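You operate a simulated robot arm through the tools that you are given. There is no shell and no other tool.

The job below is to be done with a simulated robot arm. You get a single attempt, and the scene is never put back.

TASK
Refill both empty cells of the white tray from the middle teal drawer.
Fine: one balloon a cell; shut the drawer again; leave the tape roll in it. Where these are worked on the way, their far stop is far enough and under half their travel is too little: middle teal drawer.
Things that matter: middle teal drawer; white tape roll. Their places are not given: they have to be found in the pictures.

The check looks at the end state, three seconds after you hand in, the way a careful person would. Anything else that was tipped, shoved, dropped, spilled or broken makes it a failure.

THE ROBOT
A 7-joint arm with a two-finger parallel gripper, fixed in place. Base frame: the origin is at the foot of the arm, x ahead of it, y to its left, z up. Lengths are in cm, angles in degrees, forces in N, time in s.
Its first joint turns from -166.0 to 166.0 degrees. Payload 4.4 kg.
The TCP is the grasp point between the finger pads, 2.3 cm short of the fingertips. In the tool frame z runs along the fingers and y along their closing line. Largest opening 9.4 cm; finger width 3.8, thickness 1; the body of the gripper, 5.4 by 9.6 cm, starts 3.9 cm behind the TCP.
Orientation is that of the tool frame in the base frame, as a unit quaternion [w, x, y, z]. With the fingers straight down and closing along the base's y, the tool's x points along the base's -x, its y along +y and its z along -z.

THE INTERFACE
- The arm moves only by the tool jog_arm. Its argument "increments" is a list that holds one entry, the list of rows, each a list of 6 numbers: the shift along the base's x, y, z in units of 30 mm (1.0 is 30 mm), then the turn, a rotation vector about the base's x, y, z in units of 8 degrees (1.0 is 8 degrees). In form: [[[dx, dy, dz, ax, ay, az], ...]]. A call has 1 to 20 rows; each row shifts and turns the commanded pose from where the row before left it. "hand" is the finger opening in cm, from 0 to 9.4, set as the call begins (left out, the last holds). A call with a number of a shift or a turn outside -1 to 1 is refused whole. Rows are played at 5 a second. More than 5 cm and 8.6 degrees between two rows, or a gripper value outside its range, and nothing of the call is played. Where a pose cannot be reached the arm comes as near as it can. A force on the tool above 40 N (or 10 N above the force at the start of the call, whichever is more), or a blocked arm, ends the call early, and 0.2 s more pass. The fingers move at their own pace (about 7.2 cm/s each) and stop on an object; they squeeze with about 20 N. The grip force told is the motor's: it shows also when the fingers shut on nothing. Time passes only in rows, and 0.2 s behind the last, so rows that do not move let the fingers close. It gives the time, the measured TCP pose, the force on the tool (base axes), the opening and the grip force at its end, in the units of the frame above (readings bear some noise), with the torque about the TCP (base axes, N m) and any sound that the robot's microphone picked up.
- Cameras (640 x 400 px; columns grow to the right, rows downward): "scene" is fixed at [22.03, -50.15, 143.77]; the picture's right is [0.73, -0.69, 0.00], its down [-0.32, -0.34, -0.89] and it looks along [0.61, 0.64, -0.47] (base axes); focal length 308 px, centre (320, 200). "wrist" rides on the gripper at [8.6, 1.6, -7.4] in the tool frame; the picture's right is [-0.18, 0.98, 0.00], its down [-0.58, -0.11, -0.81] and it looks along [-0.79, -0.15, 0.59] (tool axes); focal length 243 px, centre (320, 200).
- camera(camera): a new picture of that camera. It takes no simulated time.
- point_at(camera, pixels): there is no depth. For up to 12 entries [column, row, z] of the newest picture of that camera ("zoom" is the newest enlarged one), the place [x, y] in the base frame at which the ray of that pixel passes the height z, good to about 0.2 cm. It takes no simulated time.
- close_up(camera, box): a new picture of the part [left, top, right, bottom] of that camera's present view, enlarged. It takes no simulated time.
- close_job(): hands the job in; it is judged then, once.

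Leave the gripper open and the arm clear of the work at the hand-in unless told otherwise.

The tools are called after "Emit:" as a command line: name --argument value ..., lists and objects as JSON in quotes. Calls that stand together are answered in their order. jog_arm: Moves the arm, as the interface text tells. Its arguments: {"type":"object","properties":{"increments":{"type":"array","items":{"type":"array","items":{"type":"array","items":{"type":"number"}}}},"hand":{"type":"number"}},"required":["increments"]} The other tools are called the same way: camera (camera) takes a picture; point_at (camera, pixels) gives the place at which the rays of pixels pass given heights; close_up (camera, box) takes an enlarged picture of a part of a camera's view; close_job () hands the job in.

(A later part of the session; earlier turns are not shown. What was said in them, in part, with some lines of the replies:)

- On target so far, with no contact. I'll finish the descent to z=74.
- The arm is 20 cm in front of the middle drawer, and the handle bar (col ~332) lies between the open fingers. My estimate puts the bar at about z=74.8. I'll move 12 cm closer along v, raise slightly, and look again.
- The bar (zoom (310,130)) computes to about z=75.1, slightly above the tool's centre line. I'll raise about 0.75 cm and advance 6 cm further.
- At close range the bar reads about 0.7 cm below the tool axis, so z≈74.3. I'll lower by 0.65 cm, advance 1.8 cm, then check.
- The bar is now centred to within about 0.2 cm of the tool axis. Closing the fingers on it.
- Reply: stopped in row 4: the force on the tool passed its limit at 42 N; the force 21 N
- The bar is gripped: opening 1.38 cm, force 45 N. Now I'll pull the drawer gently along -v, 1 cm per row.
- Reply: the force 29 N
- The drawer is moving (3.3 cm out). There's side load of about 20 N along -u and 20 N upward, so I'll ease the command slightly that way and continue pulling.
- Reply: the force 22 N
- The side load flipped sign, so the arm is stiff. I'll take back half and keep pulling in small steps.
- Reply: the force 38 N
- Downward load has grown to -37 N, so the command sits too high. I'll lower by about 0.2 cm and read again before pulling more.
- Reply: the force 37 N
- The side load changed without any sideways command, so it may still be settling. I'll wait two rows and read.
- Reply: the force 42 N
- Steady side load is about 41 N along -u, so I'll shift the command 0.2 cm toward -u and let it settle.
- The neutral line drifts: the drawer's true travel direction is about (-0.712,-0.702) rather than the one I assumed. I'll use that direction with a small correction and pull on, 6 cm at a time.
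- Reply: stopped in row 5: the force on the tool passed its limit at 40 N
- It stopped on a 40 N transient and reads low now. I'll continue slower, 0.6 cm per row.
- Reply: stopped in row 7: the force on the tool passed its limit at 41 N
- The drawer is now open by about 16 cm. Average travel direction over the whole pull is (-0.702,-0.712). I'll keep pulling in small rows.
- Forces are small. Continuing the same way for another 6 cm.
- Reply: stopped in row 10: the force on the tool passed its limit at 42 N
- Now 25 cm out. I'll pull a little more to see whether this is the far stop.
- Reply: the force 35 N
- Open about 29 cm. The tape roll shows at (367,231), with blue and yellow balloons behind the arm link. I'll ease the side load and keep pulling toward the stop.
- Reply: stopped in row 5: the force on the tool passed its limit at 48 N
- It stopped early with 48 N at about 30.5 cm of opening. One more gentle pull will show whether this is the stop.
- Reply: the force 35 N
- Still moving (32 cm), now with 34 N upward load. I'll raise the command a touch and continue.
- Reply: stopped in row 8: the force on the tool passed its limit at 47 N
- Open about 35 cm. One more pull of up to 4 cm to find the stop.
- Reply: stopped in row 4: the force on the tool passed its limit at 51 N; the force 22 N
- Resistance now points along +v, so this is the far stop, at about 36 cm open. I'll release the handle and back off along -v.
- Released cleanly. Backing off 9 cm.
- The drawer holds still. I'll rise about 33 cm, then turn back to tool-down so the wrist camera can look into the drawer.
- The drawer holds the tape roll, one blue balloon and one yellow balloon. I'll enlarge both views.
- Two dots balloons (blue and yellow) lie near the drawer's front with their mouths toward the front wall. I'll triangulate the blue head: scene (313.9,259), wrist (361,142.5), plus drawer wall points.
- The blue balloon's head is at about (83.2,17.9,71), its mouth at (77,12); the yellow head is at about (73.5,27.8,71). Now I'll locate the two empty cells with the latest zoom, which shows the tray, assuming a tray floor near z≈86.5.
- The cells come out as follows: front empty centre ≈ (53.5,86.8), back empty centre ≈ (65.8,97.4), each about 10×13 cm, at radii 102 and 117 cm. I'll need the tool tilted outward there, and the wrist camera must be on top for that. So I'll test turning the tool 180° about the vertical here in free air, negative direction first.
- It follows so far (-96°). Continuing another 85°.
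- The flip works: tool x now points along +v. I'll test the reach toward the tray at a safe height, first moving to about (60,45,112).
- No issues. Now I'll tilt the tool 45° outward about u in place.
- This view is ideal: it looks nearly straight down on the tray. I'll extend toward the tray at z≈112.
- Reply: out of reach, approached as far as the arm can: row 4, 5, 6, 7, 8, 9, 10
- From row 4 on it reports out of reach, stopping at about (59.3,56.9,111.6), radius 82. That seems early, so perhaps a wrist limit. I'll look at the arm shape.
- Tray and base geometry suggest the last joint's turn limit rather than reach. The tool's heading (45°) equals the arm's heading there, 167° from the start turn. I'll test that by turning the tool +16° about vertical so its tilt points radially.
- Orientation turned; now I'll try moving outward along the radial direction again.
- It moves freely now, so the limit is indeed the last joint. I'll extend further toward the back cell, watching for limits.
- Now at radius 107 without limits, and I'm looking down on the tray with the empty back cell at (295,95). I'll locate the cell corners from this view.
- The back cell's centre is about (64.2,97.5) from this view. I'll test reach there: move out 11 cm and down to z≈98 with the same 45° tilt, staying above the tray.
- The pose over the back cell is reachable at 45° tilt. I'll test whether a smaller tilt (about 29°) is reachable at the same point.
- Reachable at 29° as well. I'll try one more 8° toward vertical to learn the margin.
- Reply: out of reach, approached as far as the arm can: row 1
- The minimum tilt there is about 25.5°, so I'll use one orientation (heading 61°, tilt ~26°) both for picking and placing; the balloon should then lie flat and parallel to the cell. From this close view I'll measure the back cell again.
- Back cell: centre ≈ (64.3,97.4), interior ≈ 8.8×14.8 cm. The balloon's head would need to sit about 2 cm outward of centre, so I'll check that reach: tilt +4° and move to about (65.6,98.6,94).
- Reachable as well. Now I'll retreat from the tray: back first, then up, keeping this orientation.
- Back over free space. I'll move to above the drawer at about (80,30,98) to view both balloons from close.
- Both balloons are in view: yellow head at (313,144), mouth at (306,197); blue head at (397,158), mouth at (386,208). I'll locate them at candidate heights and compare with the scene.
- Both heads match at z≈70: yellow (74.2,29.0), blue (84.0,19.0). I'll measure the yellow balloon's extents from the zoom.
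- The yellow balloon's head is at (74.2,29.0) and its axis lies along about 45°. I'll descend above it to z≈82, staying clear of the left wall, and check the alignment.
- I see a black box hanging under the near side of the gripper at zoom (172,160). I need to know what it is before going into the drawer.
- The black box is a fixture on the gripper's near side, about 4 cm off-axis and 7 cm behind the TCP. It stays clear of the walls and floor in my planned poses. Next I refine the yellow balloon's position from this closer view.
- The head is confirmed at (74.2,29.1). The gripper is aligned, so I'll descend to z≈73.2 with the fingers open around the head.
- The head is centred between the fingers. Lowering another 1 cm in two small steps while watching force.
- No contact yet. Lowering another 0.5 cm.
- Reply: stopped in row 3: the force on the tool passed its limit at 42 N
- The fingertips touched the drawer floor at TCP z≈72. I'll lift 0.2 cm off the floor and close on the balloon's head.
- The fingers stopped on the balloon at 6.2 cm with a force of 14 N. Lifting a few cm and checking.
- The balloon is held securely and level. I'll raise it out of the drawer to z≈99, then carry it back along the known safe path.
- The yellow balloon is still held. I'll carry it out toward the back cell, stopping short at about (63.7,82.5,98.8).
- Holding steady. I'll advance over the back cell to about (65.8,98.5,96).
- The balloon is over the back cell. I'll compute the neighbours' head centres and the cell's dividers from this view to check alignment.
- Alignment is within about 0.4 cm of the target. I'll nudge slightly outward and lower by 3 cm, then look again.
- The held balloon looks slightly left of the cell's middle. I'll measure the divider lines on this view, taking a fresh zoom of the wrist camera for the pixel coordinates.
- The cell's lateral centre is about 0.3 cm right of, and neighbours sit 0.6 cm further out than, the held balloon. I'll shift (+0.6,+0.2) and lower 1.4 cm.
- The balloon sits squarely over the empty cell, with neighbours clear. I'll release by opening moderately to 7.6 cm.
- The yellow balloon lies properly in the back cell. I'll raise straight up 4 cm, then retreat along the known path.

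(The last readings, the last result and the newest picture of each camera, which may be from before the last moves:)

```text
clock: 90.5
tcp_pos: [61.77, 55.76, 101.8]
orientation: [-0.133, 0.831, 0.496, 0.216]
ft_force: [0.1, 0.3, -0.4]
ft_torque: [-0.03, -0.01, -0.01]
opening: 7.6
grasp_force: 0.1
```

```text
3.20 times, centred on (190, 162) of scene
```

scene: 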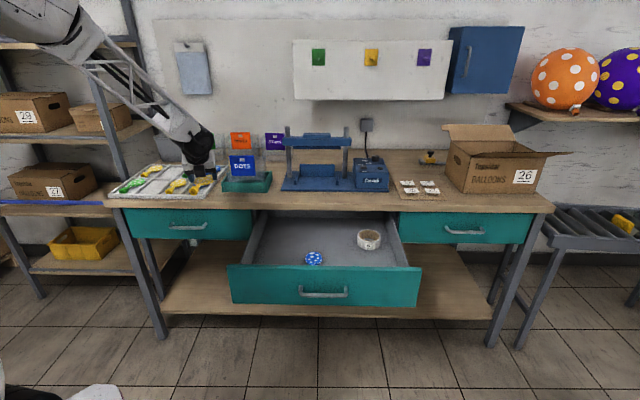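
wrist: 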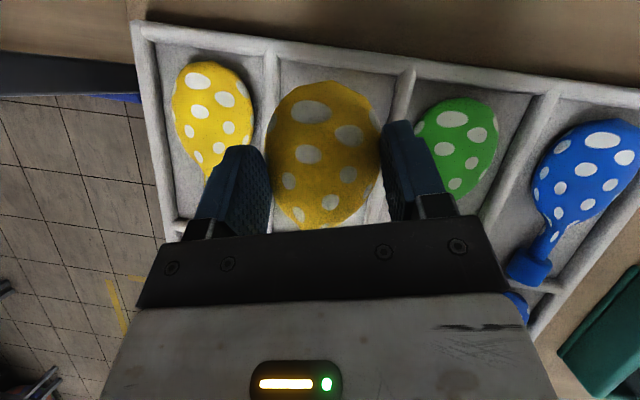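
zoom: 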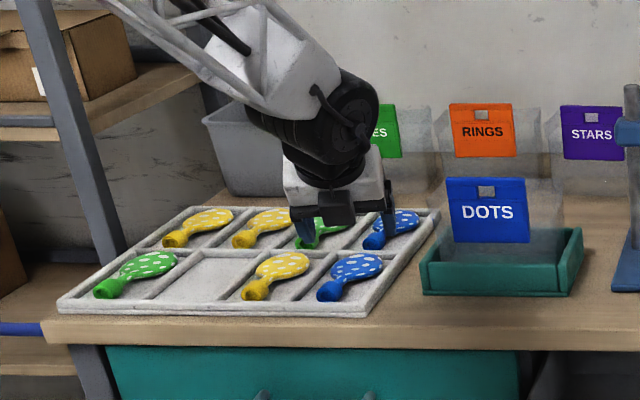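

The tray looks right, with one empty cell left (front, second column). Now I'll go back for the blue balloon: move above (83.6,18.4) at z≈97 with the fingers fully open.

Emit:
jog_arm --increments '[[[0.56, -0.958, -0.12, 0, 0, 0], [0.56, -0.958, -0.12, 0, 0, 0], [0.56, -0.958, -0.12, 0, 0, 0], [0.56, -0.958, -0.12, 0, 0, 0], [0.56, -0.958, -0.12, 0, 0, 0], [0.56, -0.958, -0.12, 0, 0, 0], [0.56, -0.958, -0.12, 0, 0, 0], [0.56, -0.958, -0.12, 0, 0, 0], [0.56, -0.958, -0.12, 0, 0, 0], [0.56, -0.958, -0.12, 0, 0, 0], [0.56, -0.958, -0.12, 0, 0, 0], [0.56, -0.958, -0.12, 0, 0, 0], [0.56, -0.958, -0.12, 0, 0, 0], [0, 0, -0.8, 0, 0, 0], [0, 0, -0.8, 0, 0, 0], [0, 0, -0.8, 0, 0, 0], [0, 0, -0.8, 0, 0, 0], [0, 0, -0.8, 0, 0, 0], [0, 0, 0, 0, 0, 0]]]' --hand 9.4

Emit:
camera --camera "wrist"

Emit:
close_up --camera "scene" --box '[220, 180, 430, 312]'

```text
clock: 94.5
tcp_pos: [83.53, 18.34, 85.12]
orientation: [-0.132, 0.831, 0.495, 0.217]
ft_force: [0.5, -0.8, 0.3]
ft_torque: [0.0, 0.02, 0.01]
opening: 9.41
grasp_force: 0.1
```

```text
taken
```

wrist: 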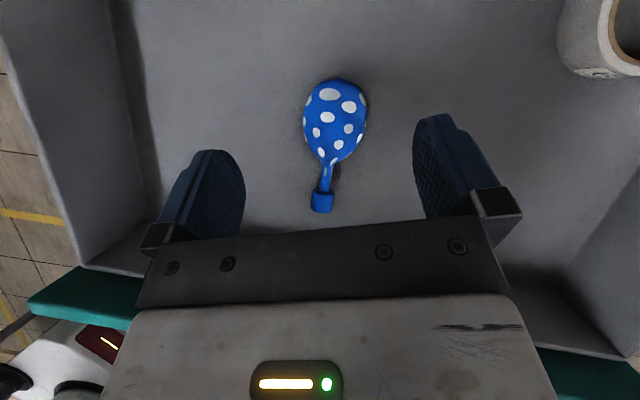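

```text
3.03 times, centred on (325, 246) of scene
```

zoom: 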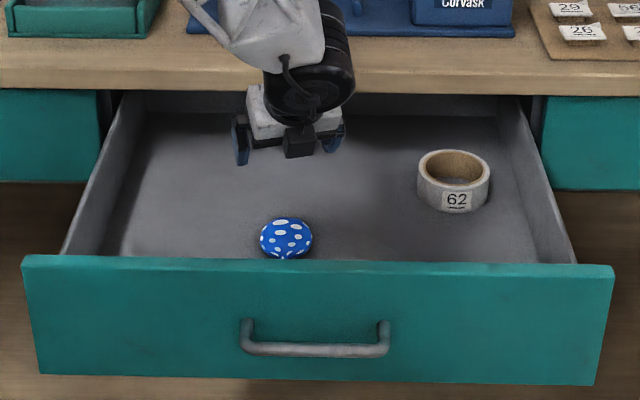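

Blue balloon's head is at about (335,120). I'll refine its position.

Emit:
point_at --camera "wrist" --pixels '[[335, 120, 70], [303, 120, 70], [367, 120, 70], [340, 79, 70], [322, 202, 70], [322, 212, 69]]'

```text
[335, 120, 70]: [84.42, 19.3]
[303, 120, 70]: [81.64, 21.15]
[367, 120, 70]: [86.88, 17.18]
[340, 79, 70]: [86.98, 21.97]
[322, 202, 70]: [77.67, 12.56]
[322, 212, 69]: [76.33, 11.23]
```

The blue head is at (84.35,19.25). I'll shift slightly to (83.9,18.6) and descend to z≈74.5, then check.

Emit:
jog_arm --increments '[[[0.12, 0.09, -0.6, 0, 0, 0], [0, 0, -0.8, 0, 0, 0], [0, 0, -0.8, 0, 0, 0], [0, 0, -0.8, 0, 0, 0], [0, 0, -0.5, 0, 0, 0], [0, 0, 0, 0, 0, 0]]]'

Emit:
camera --camera "wrist"

Emit:
close_up --camera "scene" --box '[255, 200, 355, 270]'

```text
clock: 96.0
tcp_pos: [83.91, 18.54, 74.55]
orientation: [-0.133, 0.83, 0.496, 0.216]
ft_force: [-0.7, 0.0, -0.4]
ft_torque: [-0.02, 0.02, 0.02]
opening: 9.41
grasp_force: 0.0
```

```text
taken
```

wrist: 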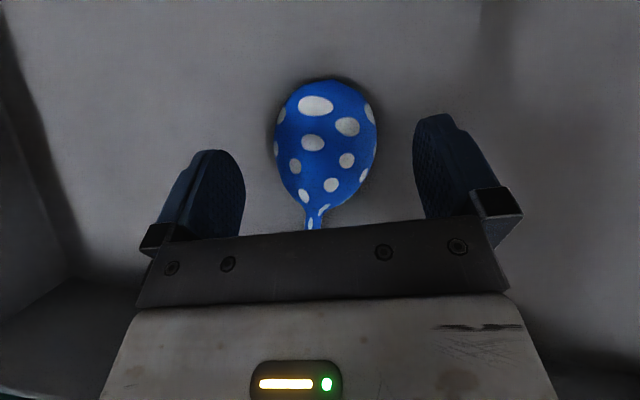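

```text
5.71 times, centred on (305, 235) of scene
```

zoom: 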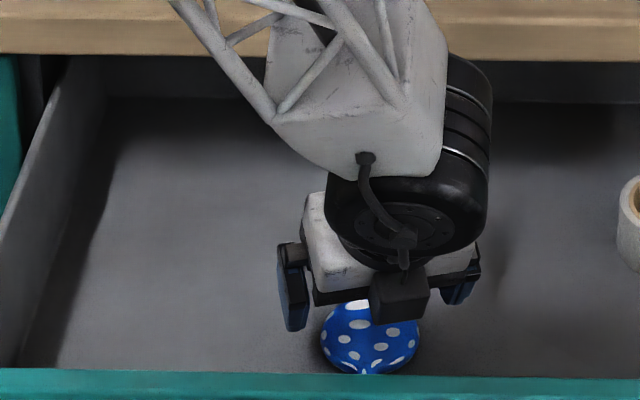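

Well centred. Lowering to z≈72.2, just above the floor contact height found before, then closing.

Emit:
jog_arm --increments '[[[0, 0, -0.4, 0, 0, 0], [0, 0, -0.36, 0, 0, 0], [0, 0, 0, 0, 0, 0]]]'

Emit:
close_up --camera "wrist" --box '[140, 60, 540, 310]'

```text
clock: 96.8
tcp_pos: [83.83, 18.56, 72.21]
orientation: [-0.133, 0.831, 0.495, 0.216]
ft_force: [0.3, -0.2, 0.6]
ft_torque: [-0.03, 0.0, 0.0]
opening: 9.38
grasp_force: 0.1
```

```text
1.60 times, centred on (340, 185) of wrist
```

zoom: 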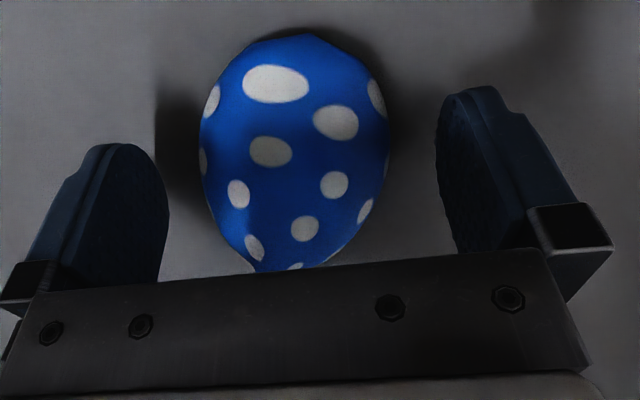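

Same relation as with the yellow one, and no contact. Closing on the blue balloon's head.

Emit:
jog_arm --increments '[[[0, 0, 0, 0, 0, 0], [0, 0, 0, 0, 0, 0], [0, 0, 0, 0, 0, 0], [0, 0, 0, 0, 0, 0], [0, 0, 0, 0, 0, 0]]]' --hand 0

Emit:
jog_arm --increments '[[[0, 0, 0.2, 0, 0, 0], [0, 0, 0.3, 0, 0, 0], [0, 0, 0.5, 0, 0, 0], [0, 0, 0.5, 0, 0, 0], [0, 0, 0.5, 0, 0, 0], [0, 0, 0, 0, 0, 0]]]'

Emit:
camera --camera "wrist"

Emit:
close_up --camera "scene" --box '[220, 180, 430, 312]'

```text
clock: 98.0
tcp_pos: [83.97, 18.65, 72.16]
orientation: [-0.132, 0.831, 0.494, 0.217]
ft_force: [0.3, -0.5, 0.8]
ft_torque: [-0.03, 0.0, 0.03]
opening: 6.13
grasp_force: 14.4
```

```text
clock: 99.3
tcp_pos: [83.88, 18.65, 78.26]
orientation: [-0.133, 0.831, 0.496, 0.216]
ft_force: [0.8, 0.0, -1.3]
ft_torque: [0.0, -0.05, -0.02]
opening: 6.17
grasp_force: 14.7
```

```text
taken
```

wrist: 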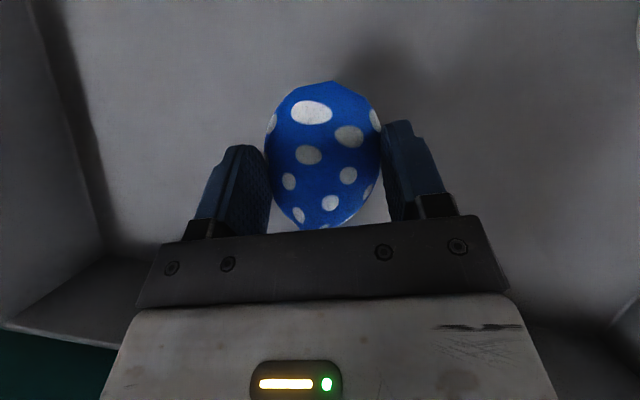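

```text
3.03 times, centred on (325, 246) of scene
```

zoom: 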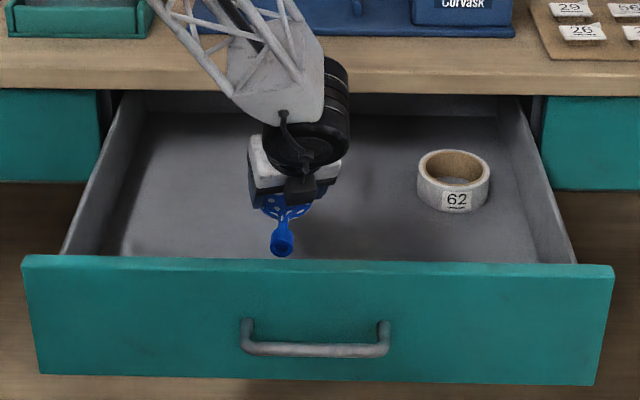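

The blue balloon is held the same way. I'll raise it out to z≈99 and carry it to the front of the tray at about (63,53,102).

Emit:
jog_arm --increments '[[[0, 0, 0.6, 0, 0, 0], [0, 0, 0.8, 0, 0, 0], [0, 0, 0.9, 0, 0, 0], [0, 0, 0.9, 0, 0, 0], [0, 0, 0.9, 0, 0, 0], [0, 0, 0.9, 0, 0, 0], [0, 0, 0.9, 0, 0, 0], [0, 0, 0.9, 0, 0, 0], [-0.58, 0.95, 0.09, 0, 0, 0], [-0.58, 0.95, 0.09, 0, 0, 0], [-0.58, 0.95, 0.09, 0, 0, 0], [-0.58, 0.95, 0.09, 0, 0, 0], [-0.58, 0.95, 0.09, 0, 0, 0], [-0.58, 0.95, 0.09, 0, 0, 0], [-0.58, 0.95, 0.09, 0, 0, 0], [-0.58, 0.95, 0.09, 0, 0, 0], [-0.58, 0.95, 0.09, 0, 0, 0], [-0.58, 0.95, 0.09, 0, 0, 0], [-0.58, 0.95, 0.09, 0, 0, 0], [0, 0, 0, 0, 0, 0]]]'

Emit:
camera --camera "scene"

```text
clock: 103.5
tcp_pos: [64.93, 50.39, 101.94]
orientation: [-0.133, 0.831, 0.495, 0.216]
ft_force: [-0.6, -0.5, -0.6]
ft_torque: [0.0, -0.02, -0.05]
opening: 6.18
grasp_force: 14.1
```

```text
taken
```

scene: 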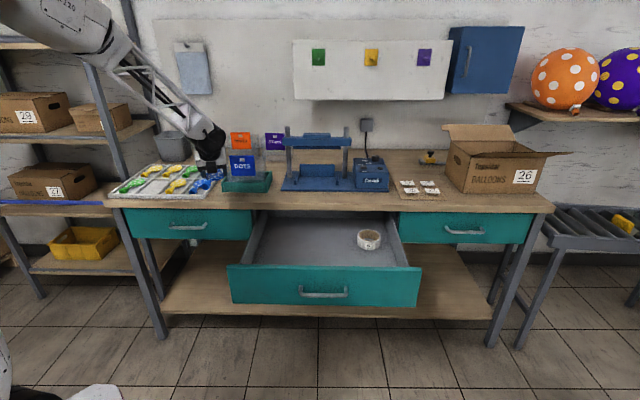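

The drawer now holds just the tape roll. I'll move on to (52.5,72,101), short of the front cell.

Emit:
jog_arm --increments '[[[-0.46, 0.8, -0.04, 0, 0, 0], [-0.46, 0.8, -0.04, 0, 0, 0], [-0.46, 0.8, -0.04, 0, 0, 0], [-0.46, 0.8, -0.04, 0, 0, 0], [-0.46, 0.8, -0.04, 0, 0, 0], [-0.46, 0.8, -0.04, 0, 0, 0], [-0.46, 0.8, -0.04, 0, 0, 0], [-0.46, 0.8, -0.04, 0, 0, 0], [-0.46, 0.8, -0.04, 0, 0, 0], [0, 0, 0, 0, 0, 0]]]'

Emit:
camera --camera "wrist"

```text
clock: 105.8
tcp_pos: [52.45, 71.39, 100.69]
orientation: [-0.132, 0.831, 0.495, 0.217]
ft_force: [-0.2, -0.2, 0.7]
ft_torque: [0.0, -0.01, 0.02]
opening: 6.18
grasp_force: 14.1
```

```text
taken
```

wrist: 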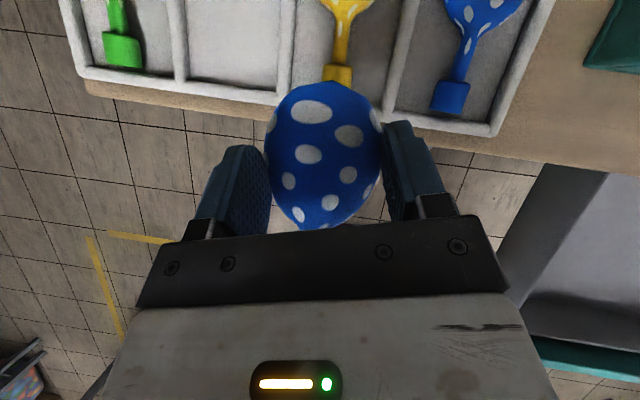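

Fine so far. I'll advance over the front empty cell to about (54.3,86.5,96.5).

Emit:
jog_arm --increments '[[[0.1, 0.84, -0.2, 0, 0, 0], [0.1, 0.84, -0.2, 0, 0, 0], [0.1, 0.84, -0.2, 0, 0, 0], [0.1, 0.84, -0.25, 0, 0, 0], [0.1, 0.84, -0.25, 0, 0, 0], [0.1, 0.84, -0.25, 0, 0, 0], [0, 0, 0, 0, 0, 0]]]'

Emit:
close_up --camera "wrist" --box '[120, 10, 520, 260]'

Emit:
close_up --camera "scene" --box '[100, 140, 200, 205]'

```text
clock: 107.3
tcp_pos: [54.17, 86.42, 96.21]
orientation: [-0.133, 0.831, 0.497, 0.213]
ft_force: [-0.3, -0.4, 0.2]
ft_torque: [0.0, 0.03, 0.02]
opening: 6.14
grasp_force: 13.7
```

```text
1.60 times, centred on (320, 135) of wrist
```

zoom: 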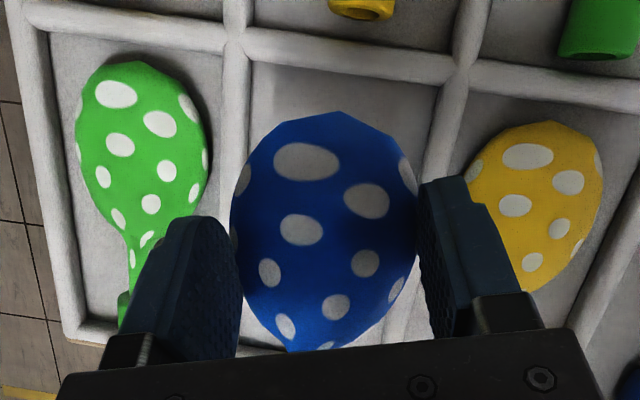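

```text
6.15 times, centred on (150, 172) of scene
```

zoom: 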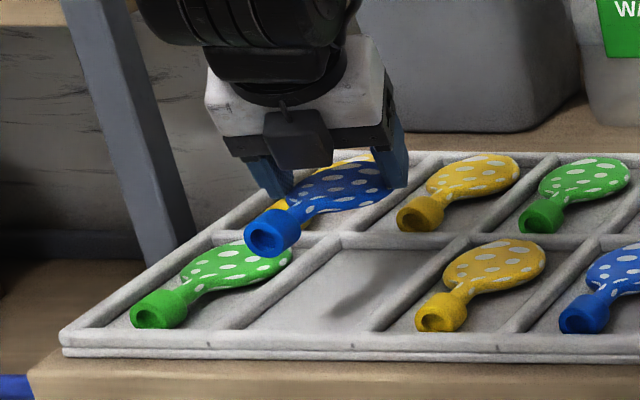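

Now measure neighbours and dividers from the wrist view.

Emit:
camera --camera "wrist"

Emit:
point_at --camera "wrist" --pixels '[[207.5, 103, 88.5], [454.4, 132, 88.5], [266.9, 72.5, 88.3], [404.4, 85, 88.3], [266, 110, 88.3], [390, 125, 88.3], [267, 37, 88.3], [409, 57, 88.3], [278, 50, 87], [392, 65, 87], [165, 220, 88.3]]'

```text
taken
```

wrist: 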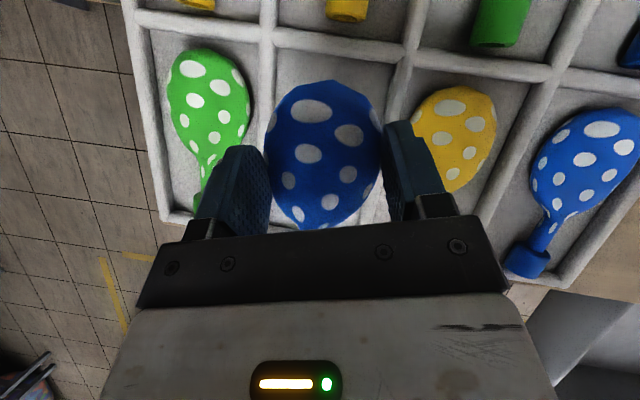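

```text
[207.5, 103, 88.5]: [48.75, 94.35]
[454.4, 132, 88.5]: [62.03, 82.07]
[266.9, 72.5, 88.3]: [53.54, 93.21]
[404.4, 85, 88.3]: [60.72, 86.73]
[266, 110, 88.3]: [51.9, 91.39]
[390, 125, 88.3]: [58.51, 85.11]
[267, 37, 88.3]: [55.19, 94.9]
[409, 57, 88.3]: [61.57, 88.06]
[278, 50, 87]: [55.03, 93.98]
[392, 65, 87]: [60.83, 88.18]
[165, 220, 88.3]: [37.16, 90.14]
```

Target for the head is s≈-23.1, v≈101.5, and it's now at s≈-22.9, v≈100.3. I'll shift (+0.74,+1.03) and lower 3 cm.

Emit:
jog_arm --increments '[[[0.247, 0.343, 0, 0, 0, 0], [0, 0, -0.4, 0, 0, 0], [0, 0, -0.6, 0, 0, 0], [0, 0, 0, 0, 0, 0]]]'

Emit:
close_up --camera "scene" --box '[100, 140, 200, 205]'

Emit:
close_up --camera "wrist" --box '[120, 10, 520, 260]'

```text
clock: 108.3
tcp_pos: [55.05, 87.8, 93.59]
orientation: [-0.134, 0.831, 0.495, 0.216]
ft_force: [0.7, 0.7, -0.6]
ft_torque: [0.02, -0.05, 0.02]
opening: 6.16
grasp_force: 13.9
```

```text
6.15 times, centred on (150, 172) of scene
```

zoom: 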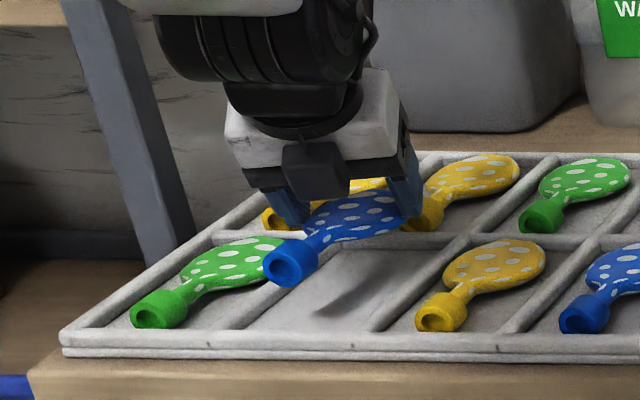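

```text
1.60 times, centred on (320, 135) of wrist
```

zoom: 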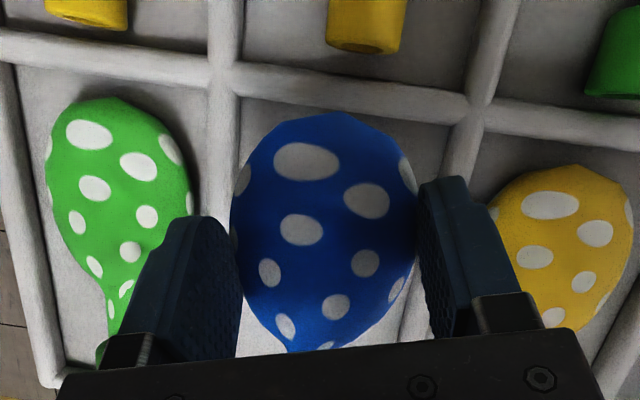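

Measuring again at this height with the zoom pixels.

Emit:
point_at --camera "zoom" --pixels '[[117, 183, 88.5], [563, 246, 88.5], [222, 120, 88.3], [466, 140, 88.3], [221, 180, 88.3], [455, 170, 88.3], [224, 75, 88.3], [475, 108, 88.3], [50, 382, 88.3]]'

```text
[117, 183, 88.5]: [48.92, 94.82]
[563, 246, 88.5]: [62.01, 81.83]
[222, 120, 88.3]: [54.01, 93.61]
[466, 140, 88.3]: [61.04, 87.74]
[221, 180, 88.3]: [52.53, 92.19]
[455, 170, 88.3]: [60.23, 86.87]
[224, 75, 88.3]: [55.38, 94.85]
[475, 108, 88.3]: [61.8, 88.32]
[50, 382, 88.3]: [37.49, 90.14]
```

The head is at s≈-23.25, v≈101.9, against a target of about -23.2 and 101.7. I'll nudge 0.2 cm back and lower to z≈91.65.

Emit:
jog_arm --increments '[[[-0.045, -0.05, -0.2, 0, 0, 0], [0, 0, -0.25, 0, 0, 0], [0, 0, -0.2, 0, 0, 0], [0, 0, 0, 0, 0, 0]]]'

Emit:
close_up --camera "scene" --box '[100, 140, 200, 205]'

Emit:
close_up --camera "wrist" --box '[120, 10, 520, 260]'

```text
clock: 109.3
tcp_pos: [54.76, 87.55, 91.55]
orientation: [-0.133, 0.83, 0.496, 0.216]
ft_force: [-0.8, 0.0, 0.2]
ft_torque: [0.0, -0.03, 0.0]
opening: 6.18
grasp_force: 14.1
```

```text
6.15 times, centred on (150, 172) of scene
```

zoom: 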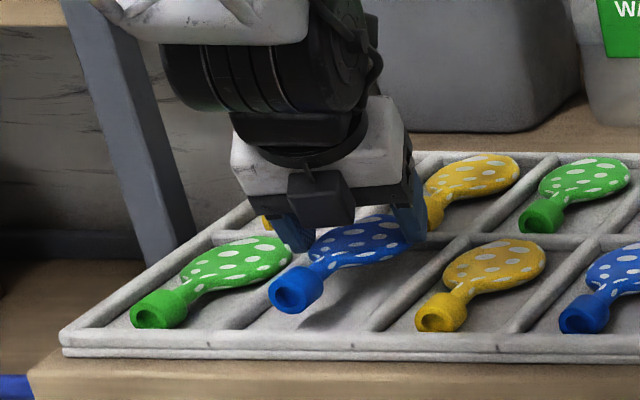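

```text
1.60 times, centred on (320, 135) of wrist
```

zoom: 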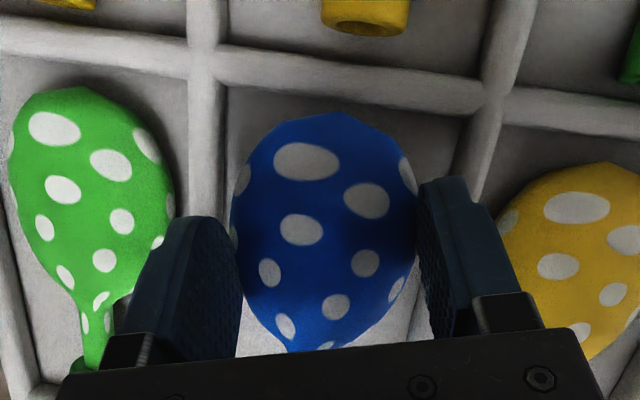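

Very similar to the first placement. I'll nudge 0.2 cm to the right along u, then release by opening to 7.6 cm.

Emit:
jog_arm --increments '[[[0.047, -0.047, 0, 0, 0, 0], [0, 0, 0, 0, 0, 0]]]'

Emit:
jog_arm --increments '[[[0, 0, 0, 0, 0, 0], [0, 0, 0, 0, 0, 0], [0, 0, 0, 0, 0, 0]]]' --hand 7.6

Emit:
close_up --camera "scene" --box '[100, 140, 200, 205]'

Emit:
close_up --camera "wrist" --box '[120, 10, 520, 260]'

```text
clock: 110.0
tcp_pos: [55.0, 87.52, 91.53]
orientation: [-0.132, 0.831, 0.495, 0.216]
ft_force: [0.3, -1.0, 0.0]
ft_torque: [0.0, -0.02, -0.03]
opening: 6.18
grasp_force: 13.9
```

```text
clock: 110.8
tcp_pos: [55.03, 87.42, 91.72]
orientation: [-0.133, 0.831, 0.495, 0.216]
ft_force: [-0.4, -0.4, -0.7]
ft_torque: [-0.02, -0.01, 0.04]
opening: 7.58
grasp_force: 0.0
```

```text
6.15 times, centred on (150, 172) of scene
```

zoom: 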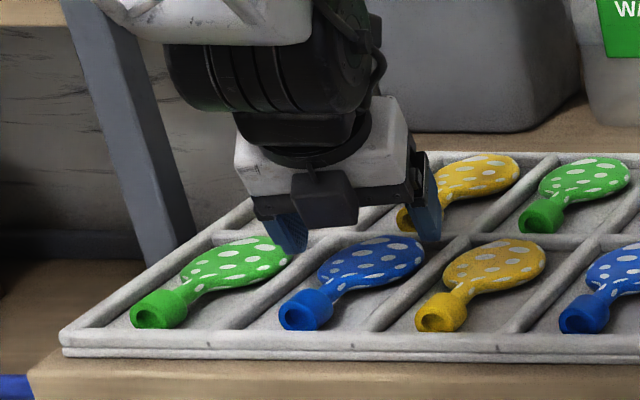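

```text
1.60 times, centred on (320, 135) of wrist
```

zoom: 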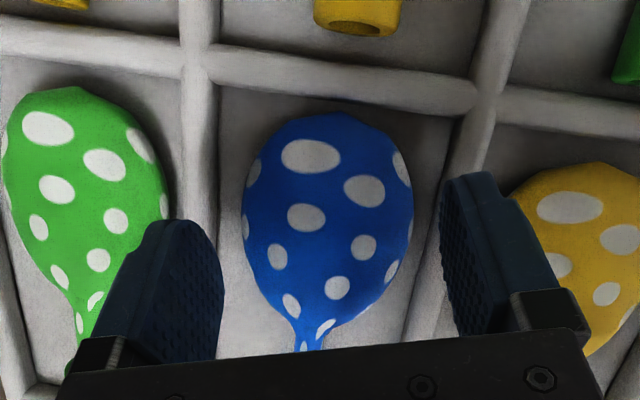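

The blue balloon lies properly in the front cell. I'll rise and retreat back along the approach path.

Emit:
jog_arm --increments '[[[0, 0, 0.4, 0, 0, 0], [0, 0, 0.6, 0, 0, 0], [0, 0, 0.6, 0, 0, 0], [-0.1, -0.84, 0.2, 0, 0, 0], [-0.1, -0.84, 0.2, 0, 0, 0], [-0.1, -0.84, 0.2, 0, 0, 0], [-0.1, -0.84, 0.2, 0, 0, 0], [-0.1, -0.84, 0.2, 0, 0, 0], [0.3, -0.92, 0.15, 0, 0, 0], [0.3, -0.92, 0.15, 0, 0, 0], [0.3, -0.92, 0.15, 0, 0, 0], [0.3, -0.92, 0.15, 0, 0, 0], [0.3, -0.92, 0.15, 0, 0, 0], [0.3, -0.92, 0.15, 0, 0, 0], [0.3, -0.92, 0.1, 0, 0, 0], [0.3, -0.92, 0.1, 0, 0, 0], [0.3, -0.92, 0.1, 0, 0, 0], [0.3, -0.92, 0.1, 0, 0, 0], [0, 0, 0, 0, 0, 0]]]'

Emit:
close_up --camera "scene" --box '[90, 110, 290, 235]'

```text
clock: 114.8
tcp_pos: [62.41, 47.26, 103.38]
orientation: [-0.133, 0.831, 0.496, 0.216]
ft_force: [-0.7, -0.8, -0.6]
ft_torque: [-0.01, 0.0, 0.04]
opening: 7.6
grasp_force: 0.0
```

```text
3.20 times, centred on (190, 172) of scene
```

zoom: 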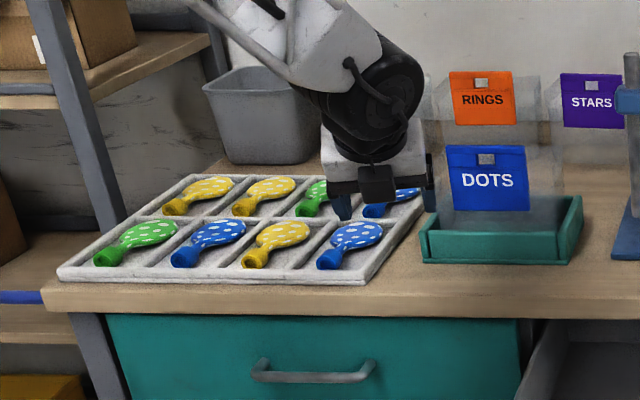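

All eight cells are filled. Now I'll move to the free spot in front of the drawer at about (65,-6.8,108).

Emit:
jog_arm --increments '[[[0.048, -1, 0.085, 0, 0, 0], [0.048, -1, 0.085, 0, 0, 0], [0.048, -1, 0.085, 0, 0, 0], [0.048, -1, 0.085, 0, 0, 0], [0.048, -1, 0.085, 0, 0, 0], [0.048, -1, 0.085, 0, 0, 0], [0.048, -1, 0.085, 0, 0, 0], [0.048, -1, 0.085, 0, 0, 0], [0.048, -1, 0.085, 0, 0, 0], [0.048, -1, 0.085, 0, 0, 0], [0.048, -1, 0.085, 0, 0, 0], [0.048, -1, 0.085, 0, 0, 0], [0.048, -1, 0.085, 0, 0, 0], [0.048, -1, 0.085, 0, 0, 0], [0.048, -1, 0.085, 0, 0, 0], [0.048, -1, 0.085, 0, 0, 0], [0.048, -1, 0.085, 0, 0, 0], [0.048, -1, 0.085, 0, 0, 0], [0, 0, 0, 0, 0, 0]]]' --hand 9.4

```text
clock: 118.8
tcp_pos: [64.93, -6.67, 108.03]
orientation: [-0.132, 0.831, 0.495, 0.216]
ft_force: [-0.3, -0.5, -0.2]
ft_torque: [0.02, -0.02, 0.0]
opening: 9.4
grasp_force: 0.0
```

Now I'll turn the tool back to horizontal, pointing into the drawer with fingers vertical: 98.5° about (-0.105,-0.928,0.358), half first.

Emit:
jog_arm --increments '[[[0, 0, 0, -0.0995, -0.879, 0.339], [0, 0, 0, -0.0995, -0.879, 0.339], [0, 0, 0, -0.0995, -0.879, 0.339], [0, 0, 0, -0.0995, -0.879, 0.339], [0, 0, 0, -0.0995, -0.879, 0.339], [0, 0, 0, -0.0995, -0.879, 0.339], [0, 0, 0, 0, 0, 0]]]'

Emit:
jog_arm --increments '[[[0, 0, 0, -0.0995, -0.879, 0.339], [0, 0, 0, -0.0995, -0.879, 0.339], [0, 0, 0, -0.0995, -0.879, 0.339], [0, 0, 0, -0.0995, -0.879, 0.339], [0, 0, 0, -0.0995, -0.879, 0.339], [0, 0, 0, -0.0995, -0.879, 0.339], [0, 0, 0, -0.0995, -0.879, 0.339], [0, 0, 0, 0, 0, 0]]]'

Emit:
camera --camera "scene"

```text
clock: 120.3
tcp_pos: [64.92, -6.68, 108.1]
orientation: [0.061, 0.625, 0.628, 0.46]
ft_force: [-0.3, -0.4, 0.2]
ft_torque: [0.03, -0.01, -0.02]
opening: 9.41
grasp_force: 0.1
```

```text
clock: 122.2
tcp_pos: [65.05, -6.6, 107.99]
orientation: [0.271, 0.266, 0.658, 0.65]
ft_force: [-0.4, 0.1, 0.8]
ft_torque: [-0.01, 0.0, 0.02]
opening: 9.4
grasp_force: 0.1
```

```text
taken
```

scene: 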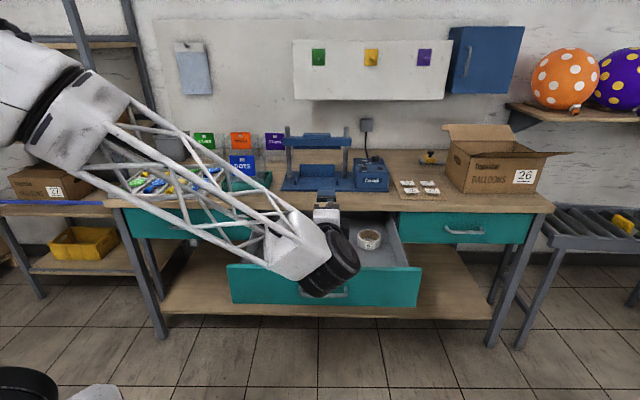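

The tool is horizontal and aligned with the drawer. I'll descend straight to z≈75 in front of the handle.

Emit:
jog_arm --increments '[[[0, 0, -1, 0, 0, 0], [0, 0, -1, 0, 0, 0], [0, 0, -1, 0, 0, 0], [0, 0, -1, 0, 0, 0], [0, 0, -1, 0, 0, 0], [0, 0, -1, 0, 0, 0], [0, 0, -1, 0, 0, 0], [0, 0, -1, 0, 0, 0], [0, 0, -1, 0, 0, 0], [0, 0, -1, 0, 0, 0], [0, 0, -1, 0, 0, 0], [0, 0, 0, 0, 0, 0]]]'

Emit:
camera --camera "wrist"

Emit:
camera --camera "scene"

```text
clock: 124.8
tcp_pos: [64.73, -6.51, 74.98]
orientation: [0.269, 0.267, 0.659, 0.65]
ft_force: [0.1, 0.0, -0.4]
ft_torque: [-0.02, -0.02, -0.01]
opening: 9.42
grasp_force: 0.0
```

```text
taken
```

wrist: 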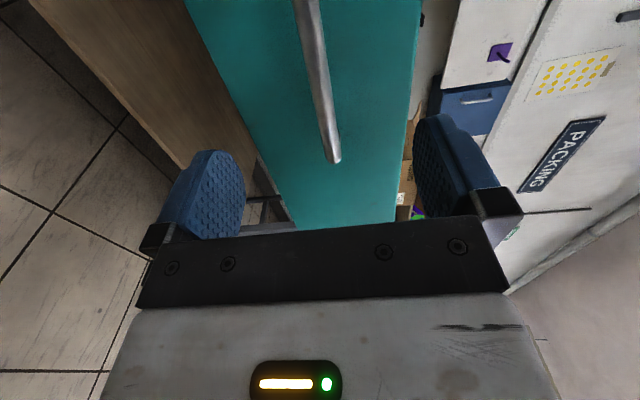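

```text
taken
```

scene: 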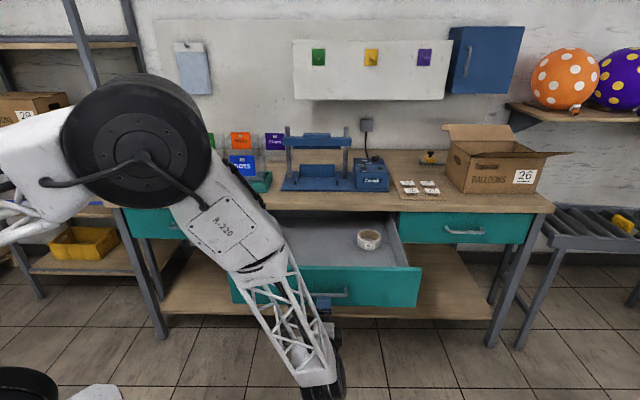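

Handle is centred between the fingers. I'll narrow the fingers to 6.5 cm, so both tips will press the drawer front on either side of the bar, and advance 9 cm.

Emit:
jog_arm --increments '[[[0, 0, 0, 0, 0, 0], [0.5, 0.5, 0, 0, 0, 0], [0.6, 0.6, 0, 0, 0, 0], [0.6, 0.6, 0, 0, 0, 0], [0.4, 0.4, 0, 0, 0, 0], [0, 0, 0, 0, 0, 0]]]' --hand 6.5

Emit:
close_up --camera "wrist" --box '[140, 0, 540, 250]'

Emit:
close_up --camera "scene" --box '[280, 250, 380, 320]'

```text
clock: 126.2
tcp_pos: [71.23, -0.45, 75.16]
orientation: [0.27, 0.267, 0.659, 0.65]
ft_force: [0.1, -0.9, -1.2]
ft_torque: [-0.01, 0.04, 0.03]
opening: 6.5
grasp_force: 0.0
```

```text
1.60 times, centred on (340, 125) of wrist
```

zoom: 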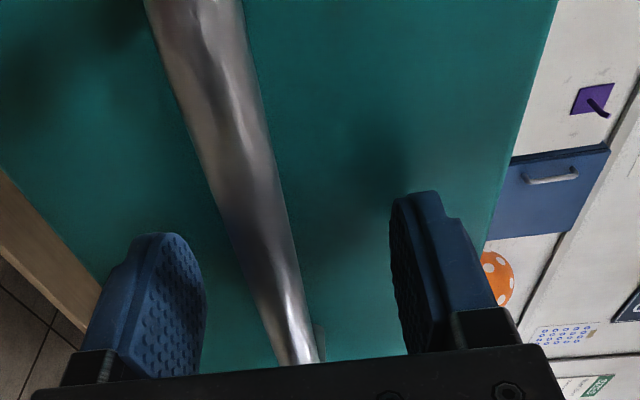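

```text
5.71 times, centred on (330, 285) of scene
```

zoom: 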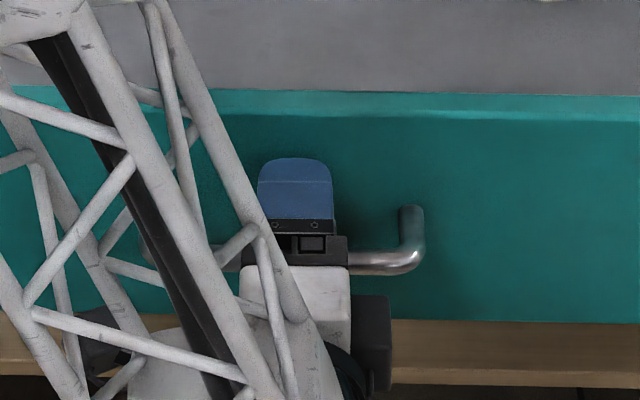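

The bar lies between the fingertips with room on both sides. I'll push forward slowly along v.

Emit:
jog_arm --increments '[[[0.1, 0.1, 0, 0, 0, 0], [0.12, 0.12, 0, 0, 0, 0], [0.14, 0.14, 0, 0, 0, 0], [0.15, 0.15, 0, 0, 0, 0], [0.16, 0.16, 0, 0, 0, 0], [0.16, 0.16, 0, 0, 0, 0], [0.16, 0.16, 0, 0, 0, 0], [0.16, 0.16, 0, 0, 0, 0], [0.16, 0.16, 0, 0, 0, 0], [0.16, 0.16, 0, 0, 0, 0], [0.16, 0.16, 0, 0, 0, 0], [0.16, 0.16, 0, 0, 0, 0], [0.16, 0.16, 0, 0, 0, 0]]]'

Emit:
camera --camera "scene"

```text
clock: 128.9
tcp_pos: [77.05, 5.49, 75.24]
orientation: [0.269, 0.266, 0.659, 0.65]
ft_force: [-0.4, 1.0, -0.3]
ft_torque: [0.0, -0.03, 0.0]
opening: 6.47
grasp_force: 0.0
```

```text
taken
```

scene: 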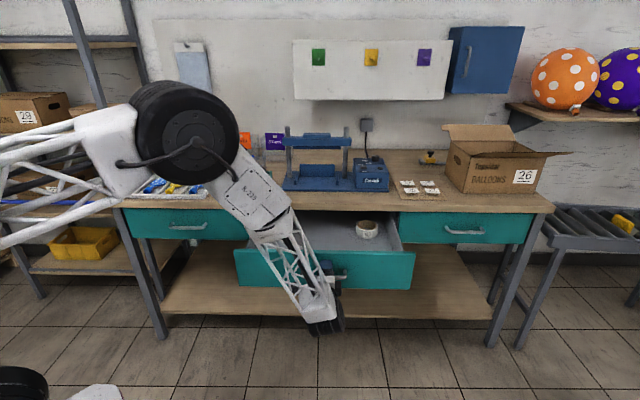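

The drawer is closing smoothly. Continuing the push.

Emit:
jog_arm --increments '[[[0.14, 0.14, 0, 0, 0, 0], [0.16, 0.16, 0, 0, 0, 0], [0.16, 0.16, 0, 0, 0, 0], [0.16, 0.16, 0, 0, 0, 0], [0.16, 0.16, 0, 0, 0, 0], [0.16, 0.16, 0, 0, 0, 0], [0.16, 0.16, 0, 0, 0, 0], [0.16, 0.16, 0, 0, 0, 0], [0.16, 0.16, 0, 0, 0, 0], [0.16, 0.16, 0, 0, 0, 0], [0.16, 0.16, 0, 0, 0, 0], [0.16, 0.16, 0, 0, 0, 0], [0.16, 0.16, 0, 0, 0, 0], [0.16, 0.16, 0, 0, 0, 0], [0.16, 0.16, 0, 0, 0, 0], [0.16, 0.16, 0, 0, 0, 0], [0.16, 0.16, 0, 0, 0, 0], [0.16, 0.16, 0, 0, 0, 0], [0.16, 0.16, 0, 0, 0, 0], [0.16, 0.16, 0, 0, 0, 0]]]'

Emit:
camera --camera "scene"

```text
clock: 133.2
tcp_pos: [86.81, 14.99, 75.14]
orientation: [0.27, 0.267, 0.658, 0.65]
ft_force: [0.6, 0.4, -1.6]
ft_torque: [0.02, 0.01, 0.01]
opening: 6.48
grasp_force: 0.0
```

```text
taken
```

scene: 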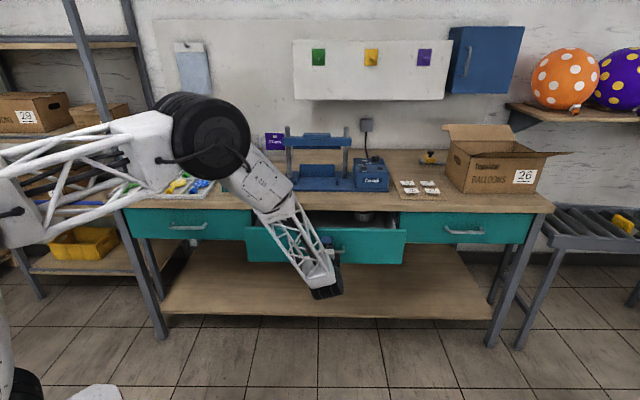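

About 15 cm left. Continuing.

Emit:
jog_arm --increments '[[[0.14, 0.14, 0, 0, 0, 0], [0.16, 0.16, 0, 0, 0, 0], [0.16, 0.16, 0, 0, 0, 0], [0.16, 0.16, 0, 0, 0, 0], [0.16, 0.16, 0, 0, 0, 0], [0.16, 0.16, 0, 0, 0, 0], [0.16, 0.16, 0, 0, 0, 0], [0.16, 0.16, 0, 0, 0, 0], [0.16, 0.16, 0, 0, 0, 0], [0.16, 0.16, 0, 0, 0, 0], [0.16, 0.16, 0, 0, 0, 0], [0.16, 0.16, 0, 0, 0, 0], [0.16, 0.16, 0, 0, 0, 0], [0.16, 0.16, 0, 0, 0, 0], [0.16, 0.16, 0, 0, 0, 0], [0.16, 0.16, 0, 0, 0, 0], [0.16, 0.16, 0, 0, 0, 0], [0.12, 0.12, 0, 0, 0, 0]]]'

Emit:
camera --camera "scene"

```text
clock: 136.9
tcp_pos: [95.1, 23.44, 75.13]
orientation: [0.27, 0.267, 0.658, 0.65]
ft_force: [-1.4, -0.7, 0.9]
ft_torque: [0.0, -0.07, 0.0]
opening: 6.5
grasp_force: 0.1
```

```text
taken
```

scene: 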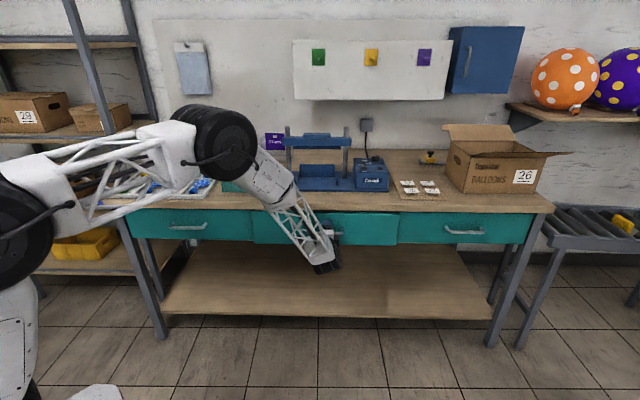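

Nearly closed. Pushing the last few cm slowly until it meets its stop.

Emit:
jog_arm --increments '[[[0.1, 0.1, 0, 0, 0, 0], [0.1, 0.1, 0, 0, 0, 0], [0.1, 0.1, 0, 0, 0, 0], [0.1, 0.1, 0, 0, 0, 0], [0.1, 0.1, 0, 0, 0, 0], [0.1, 0.1, 0, 0, 0, 0], [0.08, 0.08, 0, 0, 0, 0], [0.06, 0.06, 0, 0, 0, 0], [0.06, 0.06, 0, 0, 0, 0], [0.06, 0.06, 0, 0, 0, 0], [0.06, 0.06, 0, 0, 0, 0], [0.06, 0.06, 0, 0, 0, 0], [0, 0, 0, 0, 0, 0]]]'

Emit:
close_up --camera "scene" --box '[220, 180, 430, 312]'

```text
clock: 138.5
tcp_pos: [96.93, 25.18, 75.02]
orientation: [0.269, 0.267, 0.659, 0.65]
ft_force: [-17.4, -7.8, 7.1]
ft_torque: [0.33, -0.93, -0.21]
opening: 6.77
grasp_force: 2.7
stopped in row 7: the force on the tool passed its limit at 51 N (the readings are from after the stop); the commanded pose is now the measured one
```

```text
3.03 times, centred on (325, 246) of scene
```

zoom: 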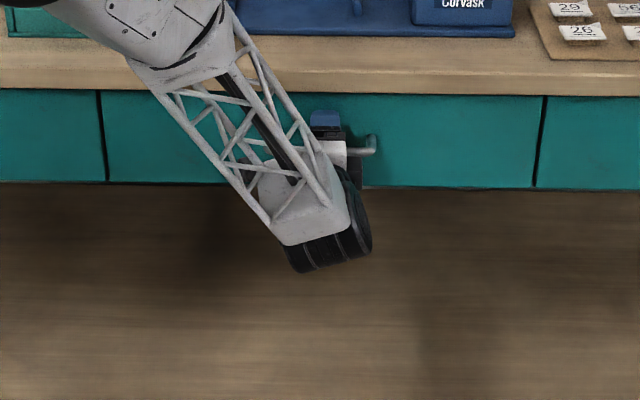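

The push met the stop with 51 N, and the drawer front looks flush with its neighbours. I'll back off 10 cm and compare with the first picture.

Emit:
jog_arm --increments '[[[-0.3, -0.3, 0, 0, 0, 0], [-0.5, -0.5, 0, 0, 0, 0], [-0.7, -0.7, 0, 0, 0, 0], [-0.7, -0.7, 0, 0, 0, 0], [-0.7, -0.7, 0, 0, 0, 0], [-0.7, -0.7, 0, 0, 0, 0], [0, 0, 0, 0, 0, 0]]]'

Emit:
close_up --camera "scene" --box '[230, 130, 430, 255]'

Emit:
camera --camera "wrist"

```text
clock: 140.1
tcp_pos: [86.08, 14.03, 74.86]
orientation: [0.27, 0.268, 0.658, 0.65]
ft_force: [-1.5, -0.3, 0.0]
ft_torque: [0.0, 0.03, -0.01]
opening: 6.51
grasp_force: 0.0
```

```text
3.20 times, centred on (330, 192) of scene
```

zoom: 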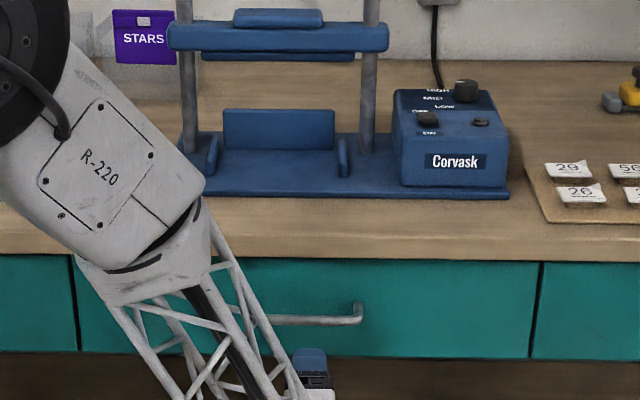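

```text
taken
```

wrist: 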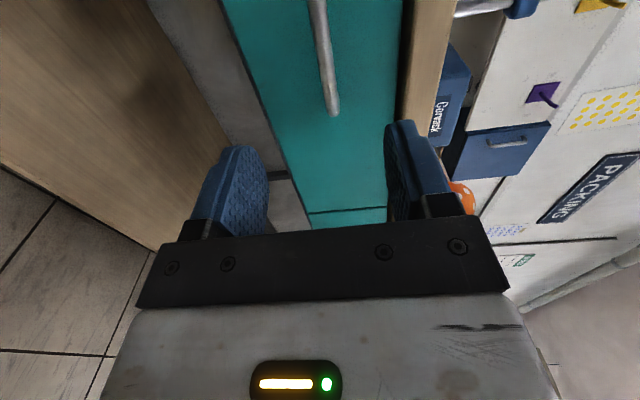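

The drawer front, handle and edges match the first picture: bottom right corner (530,358) and handle end (362,305) are unchanged. I'll retreat further and rise, with the gripper open.

Emit:
jog_arm --increments '[[[-0.9, -0.9, 0, 0, 0, 0], [-0.9, -0.9, 0, 0, 0, 0], [-0.9, -0.9, 0, 0, 0, 0], [-0.9, -0.9, 0, 0, 0, 0], [-0.9, -0.9, 0, 0, 0, 0], [-0.9, -0.9, 0, 0, 0, 0], [0, 0, 1, 0, 0, 0], [0, 0, 1, 0, 0, 0], [0, 0, 1, 0, 0, 0], [0, 0, 1, 0, 0, 0], [0, 0, 1, 0, 0, 0], [0, 0, 1, 0, 0, 0], [0, 0, 1, 0, 0, 0], [0, 0, 1, 0, 0, 0], [0, 0, 1, 0, 0, 0], [0, 0, 1, 0, 0, 0], [0, 0, 1, 0, 0, 0], [0, 0, 0, 0, 0, 0]]]' --hand 9.4

Emit:
camera --camera "scene"

```text
clock: 143.9
tcp_pos: [69.73, -2.03, 107.92]
orientation: [0.268, 0.267, 0.659, 0.65]
ft_force: [-0.3, 0.1, -0.2]
ft_torque: [-0.01, 0.0, -0.03]
opening: 9.39
grasp_force: 0.0
```

```text
taken
```

scene: 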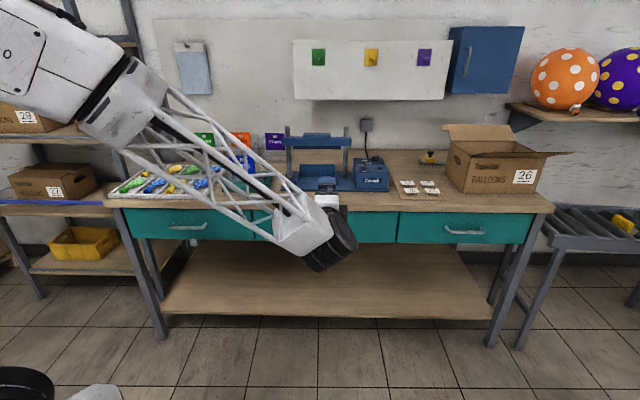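

To see everything clearly and leave the arm in its starting posture, I'll turn the tool back down as I did before.

Emit:
jog_arm --increments '[[[0, 0, 0, -0.816, -0.022, 0.577], [0, 0, 0, -0.816, -0.022, 0.577], [0, 0, 0, -0.816, -0.022, 0.577], [0, 0, 0, -0.816, -0.022, 0.577], [0, 0, 0, -0.816, -0.022, 0.577], [0, 0, 0, -0.816, -0.022, 0.577], [0, 0, 0, -0.816, -0.022, 0.577], [0, 0, 0, -0.816, -0.022, 0.577], [0, 0, 0, -0.816, -0.022, 0.577], [0, 0, 0, -0.816, -0.022, 0.577], [0, 0, 0, -0.816, -0.022, 0.577], [0, 0, 0, -0.816, -0.022, 0.577], [0, 0, 0, -0.816, -0.022, 0.577], [0, 0, 0, -0.816, -0.022, 0.577], [0, 0, 0, -0.816, -0.022, 0.577], [0, 0, 0, 0, 0, 0]]]'

Emit:
camera --camera "scene"

Emit:
close_up --camera "scene" --box '[100, 140, 280, 252]'

Emit:
close_up --camera "scene" --box '[230, 130, 430, 255]'

Emit:
camera --camera "wrist"

```text
clock: 147.3
tcp_pos: [69.94, -1.79, 107.96]
orientation: [0.011, -0.399, 0.917, -0.002]
ft_force: [-0.5, 0.5, -0.4]
ft_torque: [-0.03, -0.01, -0.01]
opening: 9.42
grasp_force: 0.0
```

```text
taken
```

scene: 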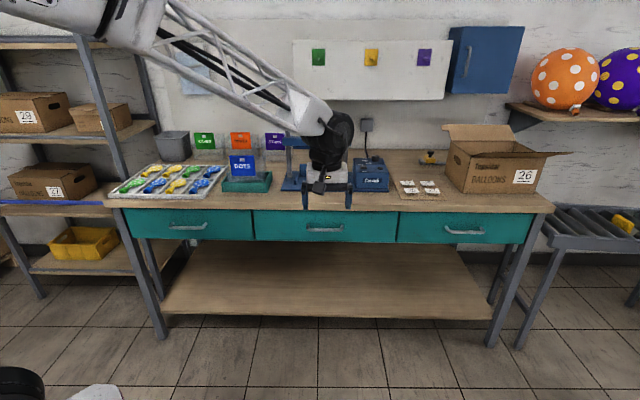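

```text
3.56 times, centred on (190, 196) of scene
```

zoom: 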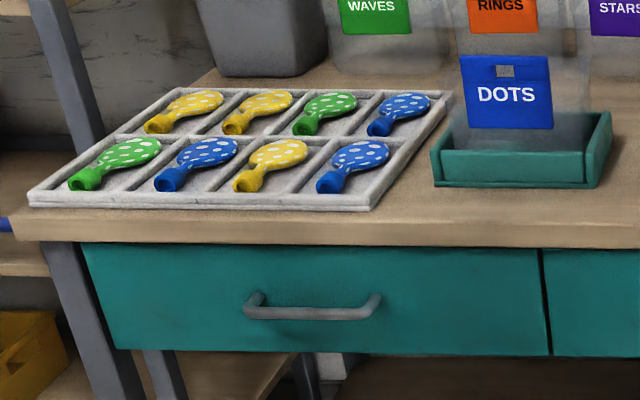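

```text
3.20 times, centred on (330, 192) of scene
```

zoom: 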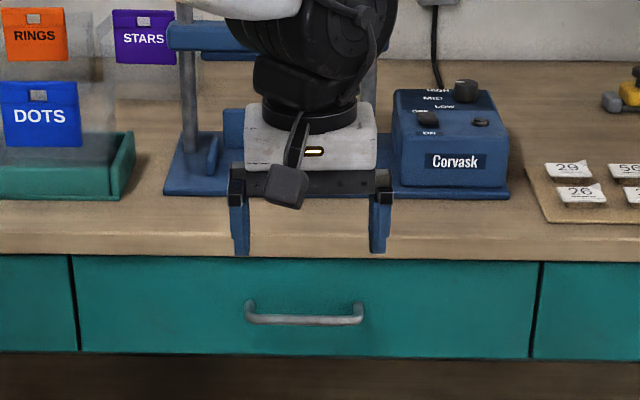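

```text
taken
```

wrist: 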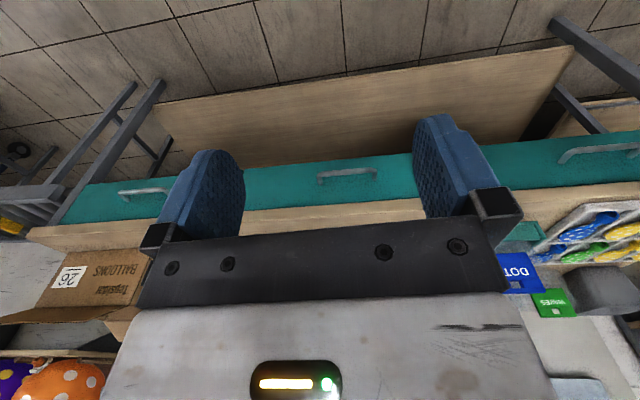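

Every tray cell holds one balloon, and nothing on the bench has moved. The middle drawer is shut exactly as in the first picture, with the tape roll still inside. The gripper is open and the arm is clear at z≈108. Handing in.

Emit:
close_job

```text
The job is handed in.
```

Both empty tray cells now hold one balloon each: a yellow one in the back cell and a blue one in the front. They were the only two balloons in the middle teal drawer.

The drawer is shut again. In the final pictures its front and handle match the first picture.

I left the tape roll in the drawer. I last saw it there partway through closing, and it can't be seen now that the drawer is shut.

Nothing else on the bench looks moved in the final pictures. The gripper is open, and the arm is clear at about z = 108 cm. The job is handed in, but no result has come back yet.
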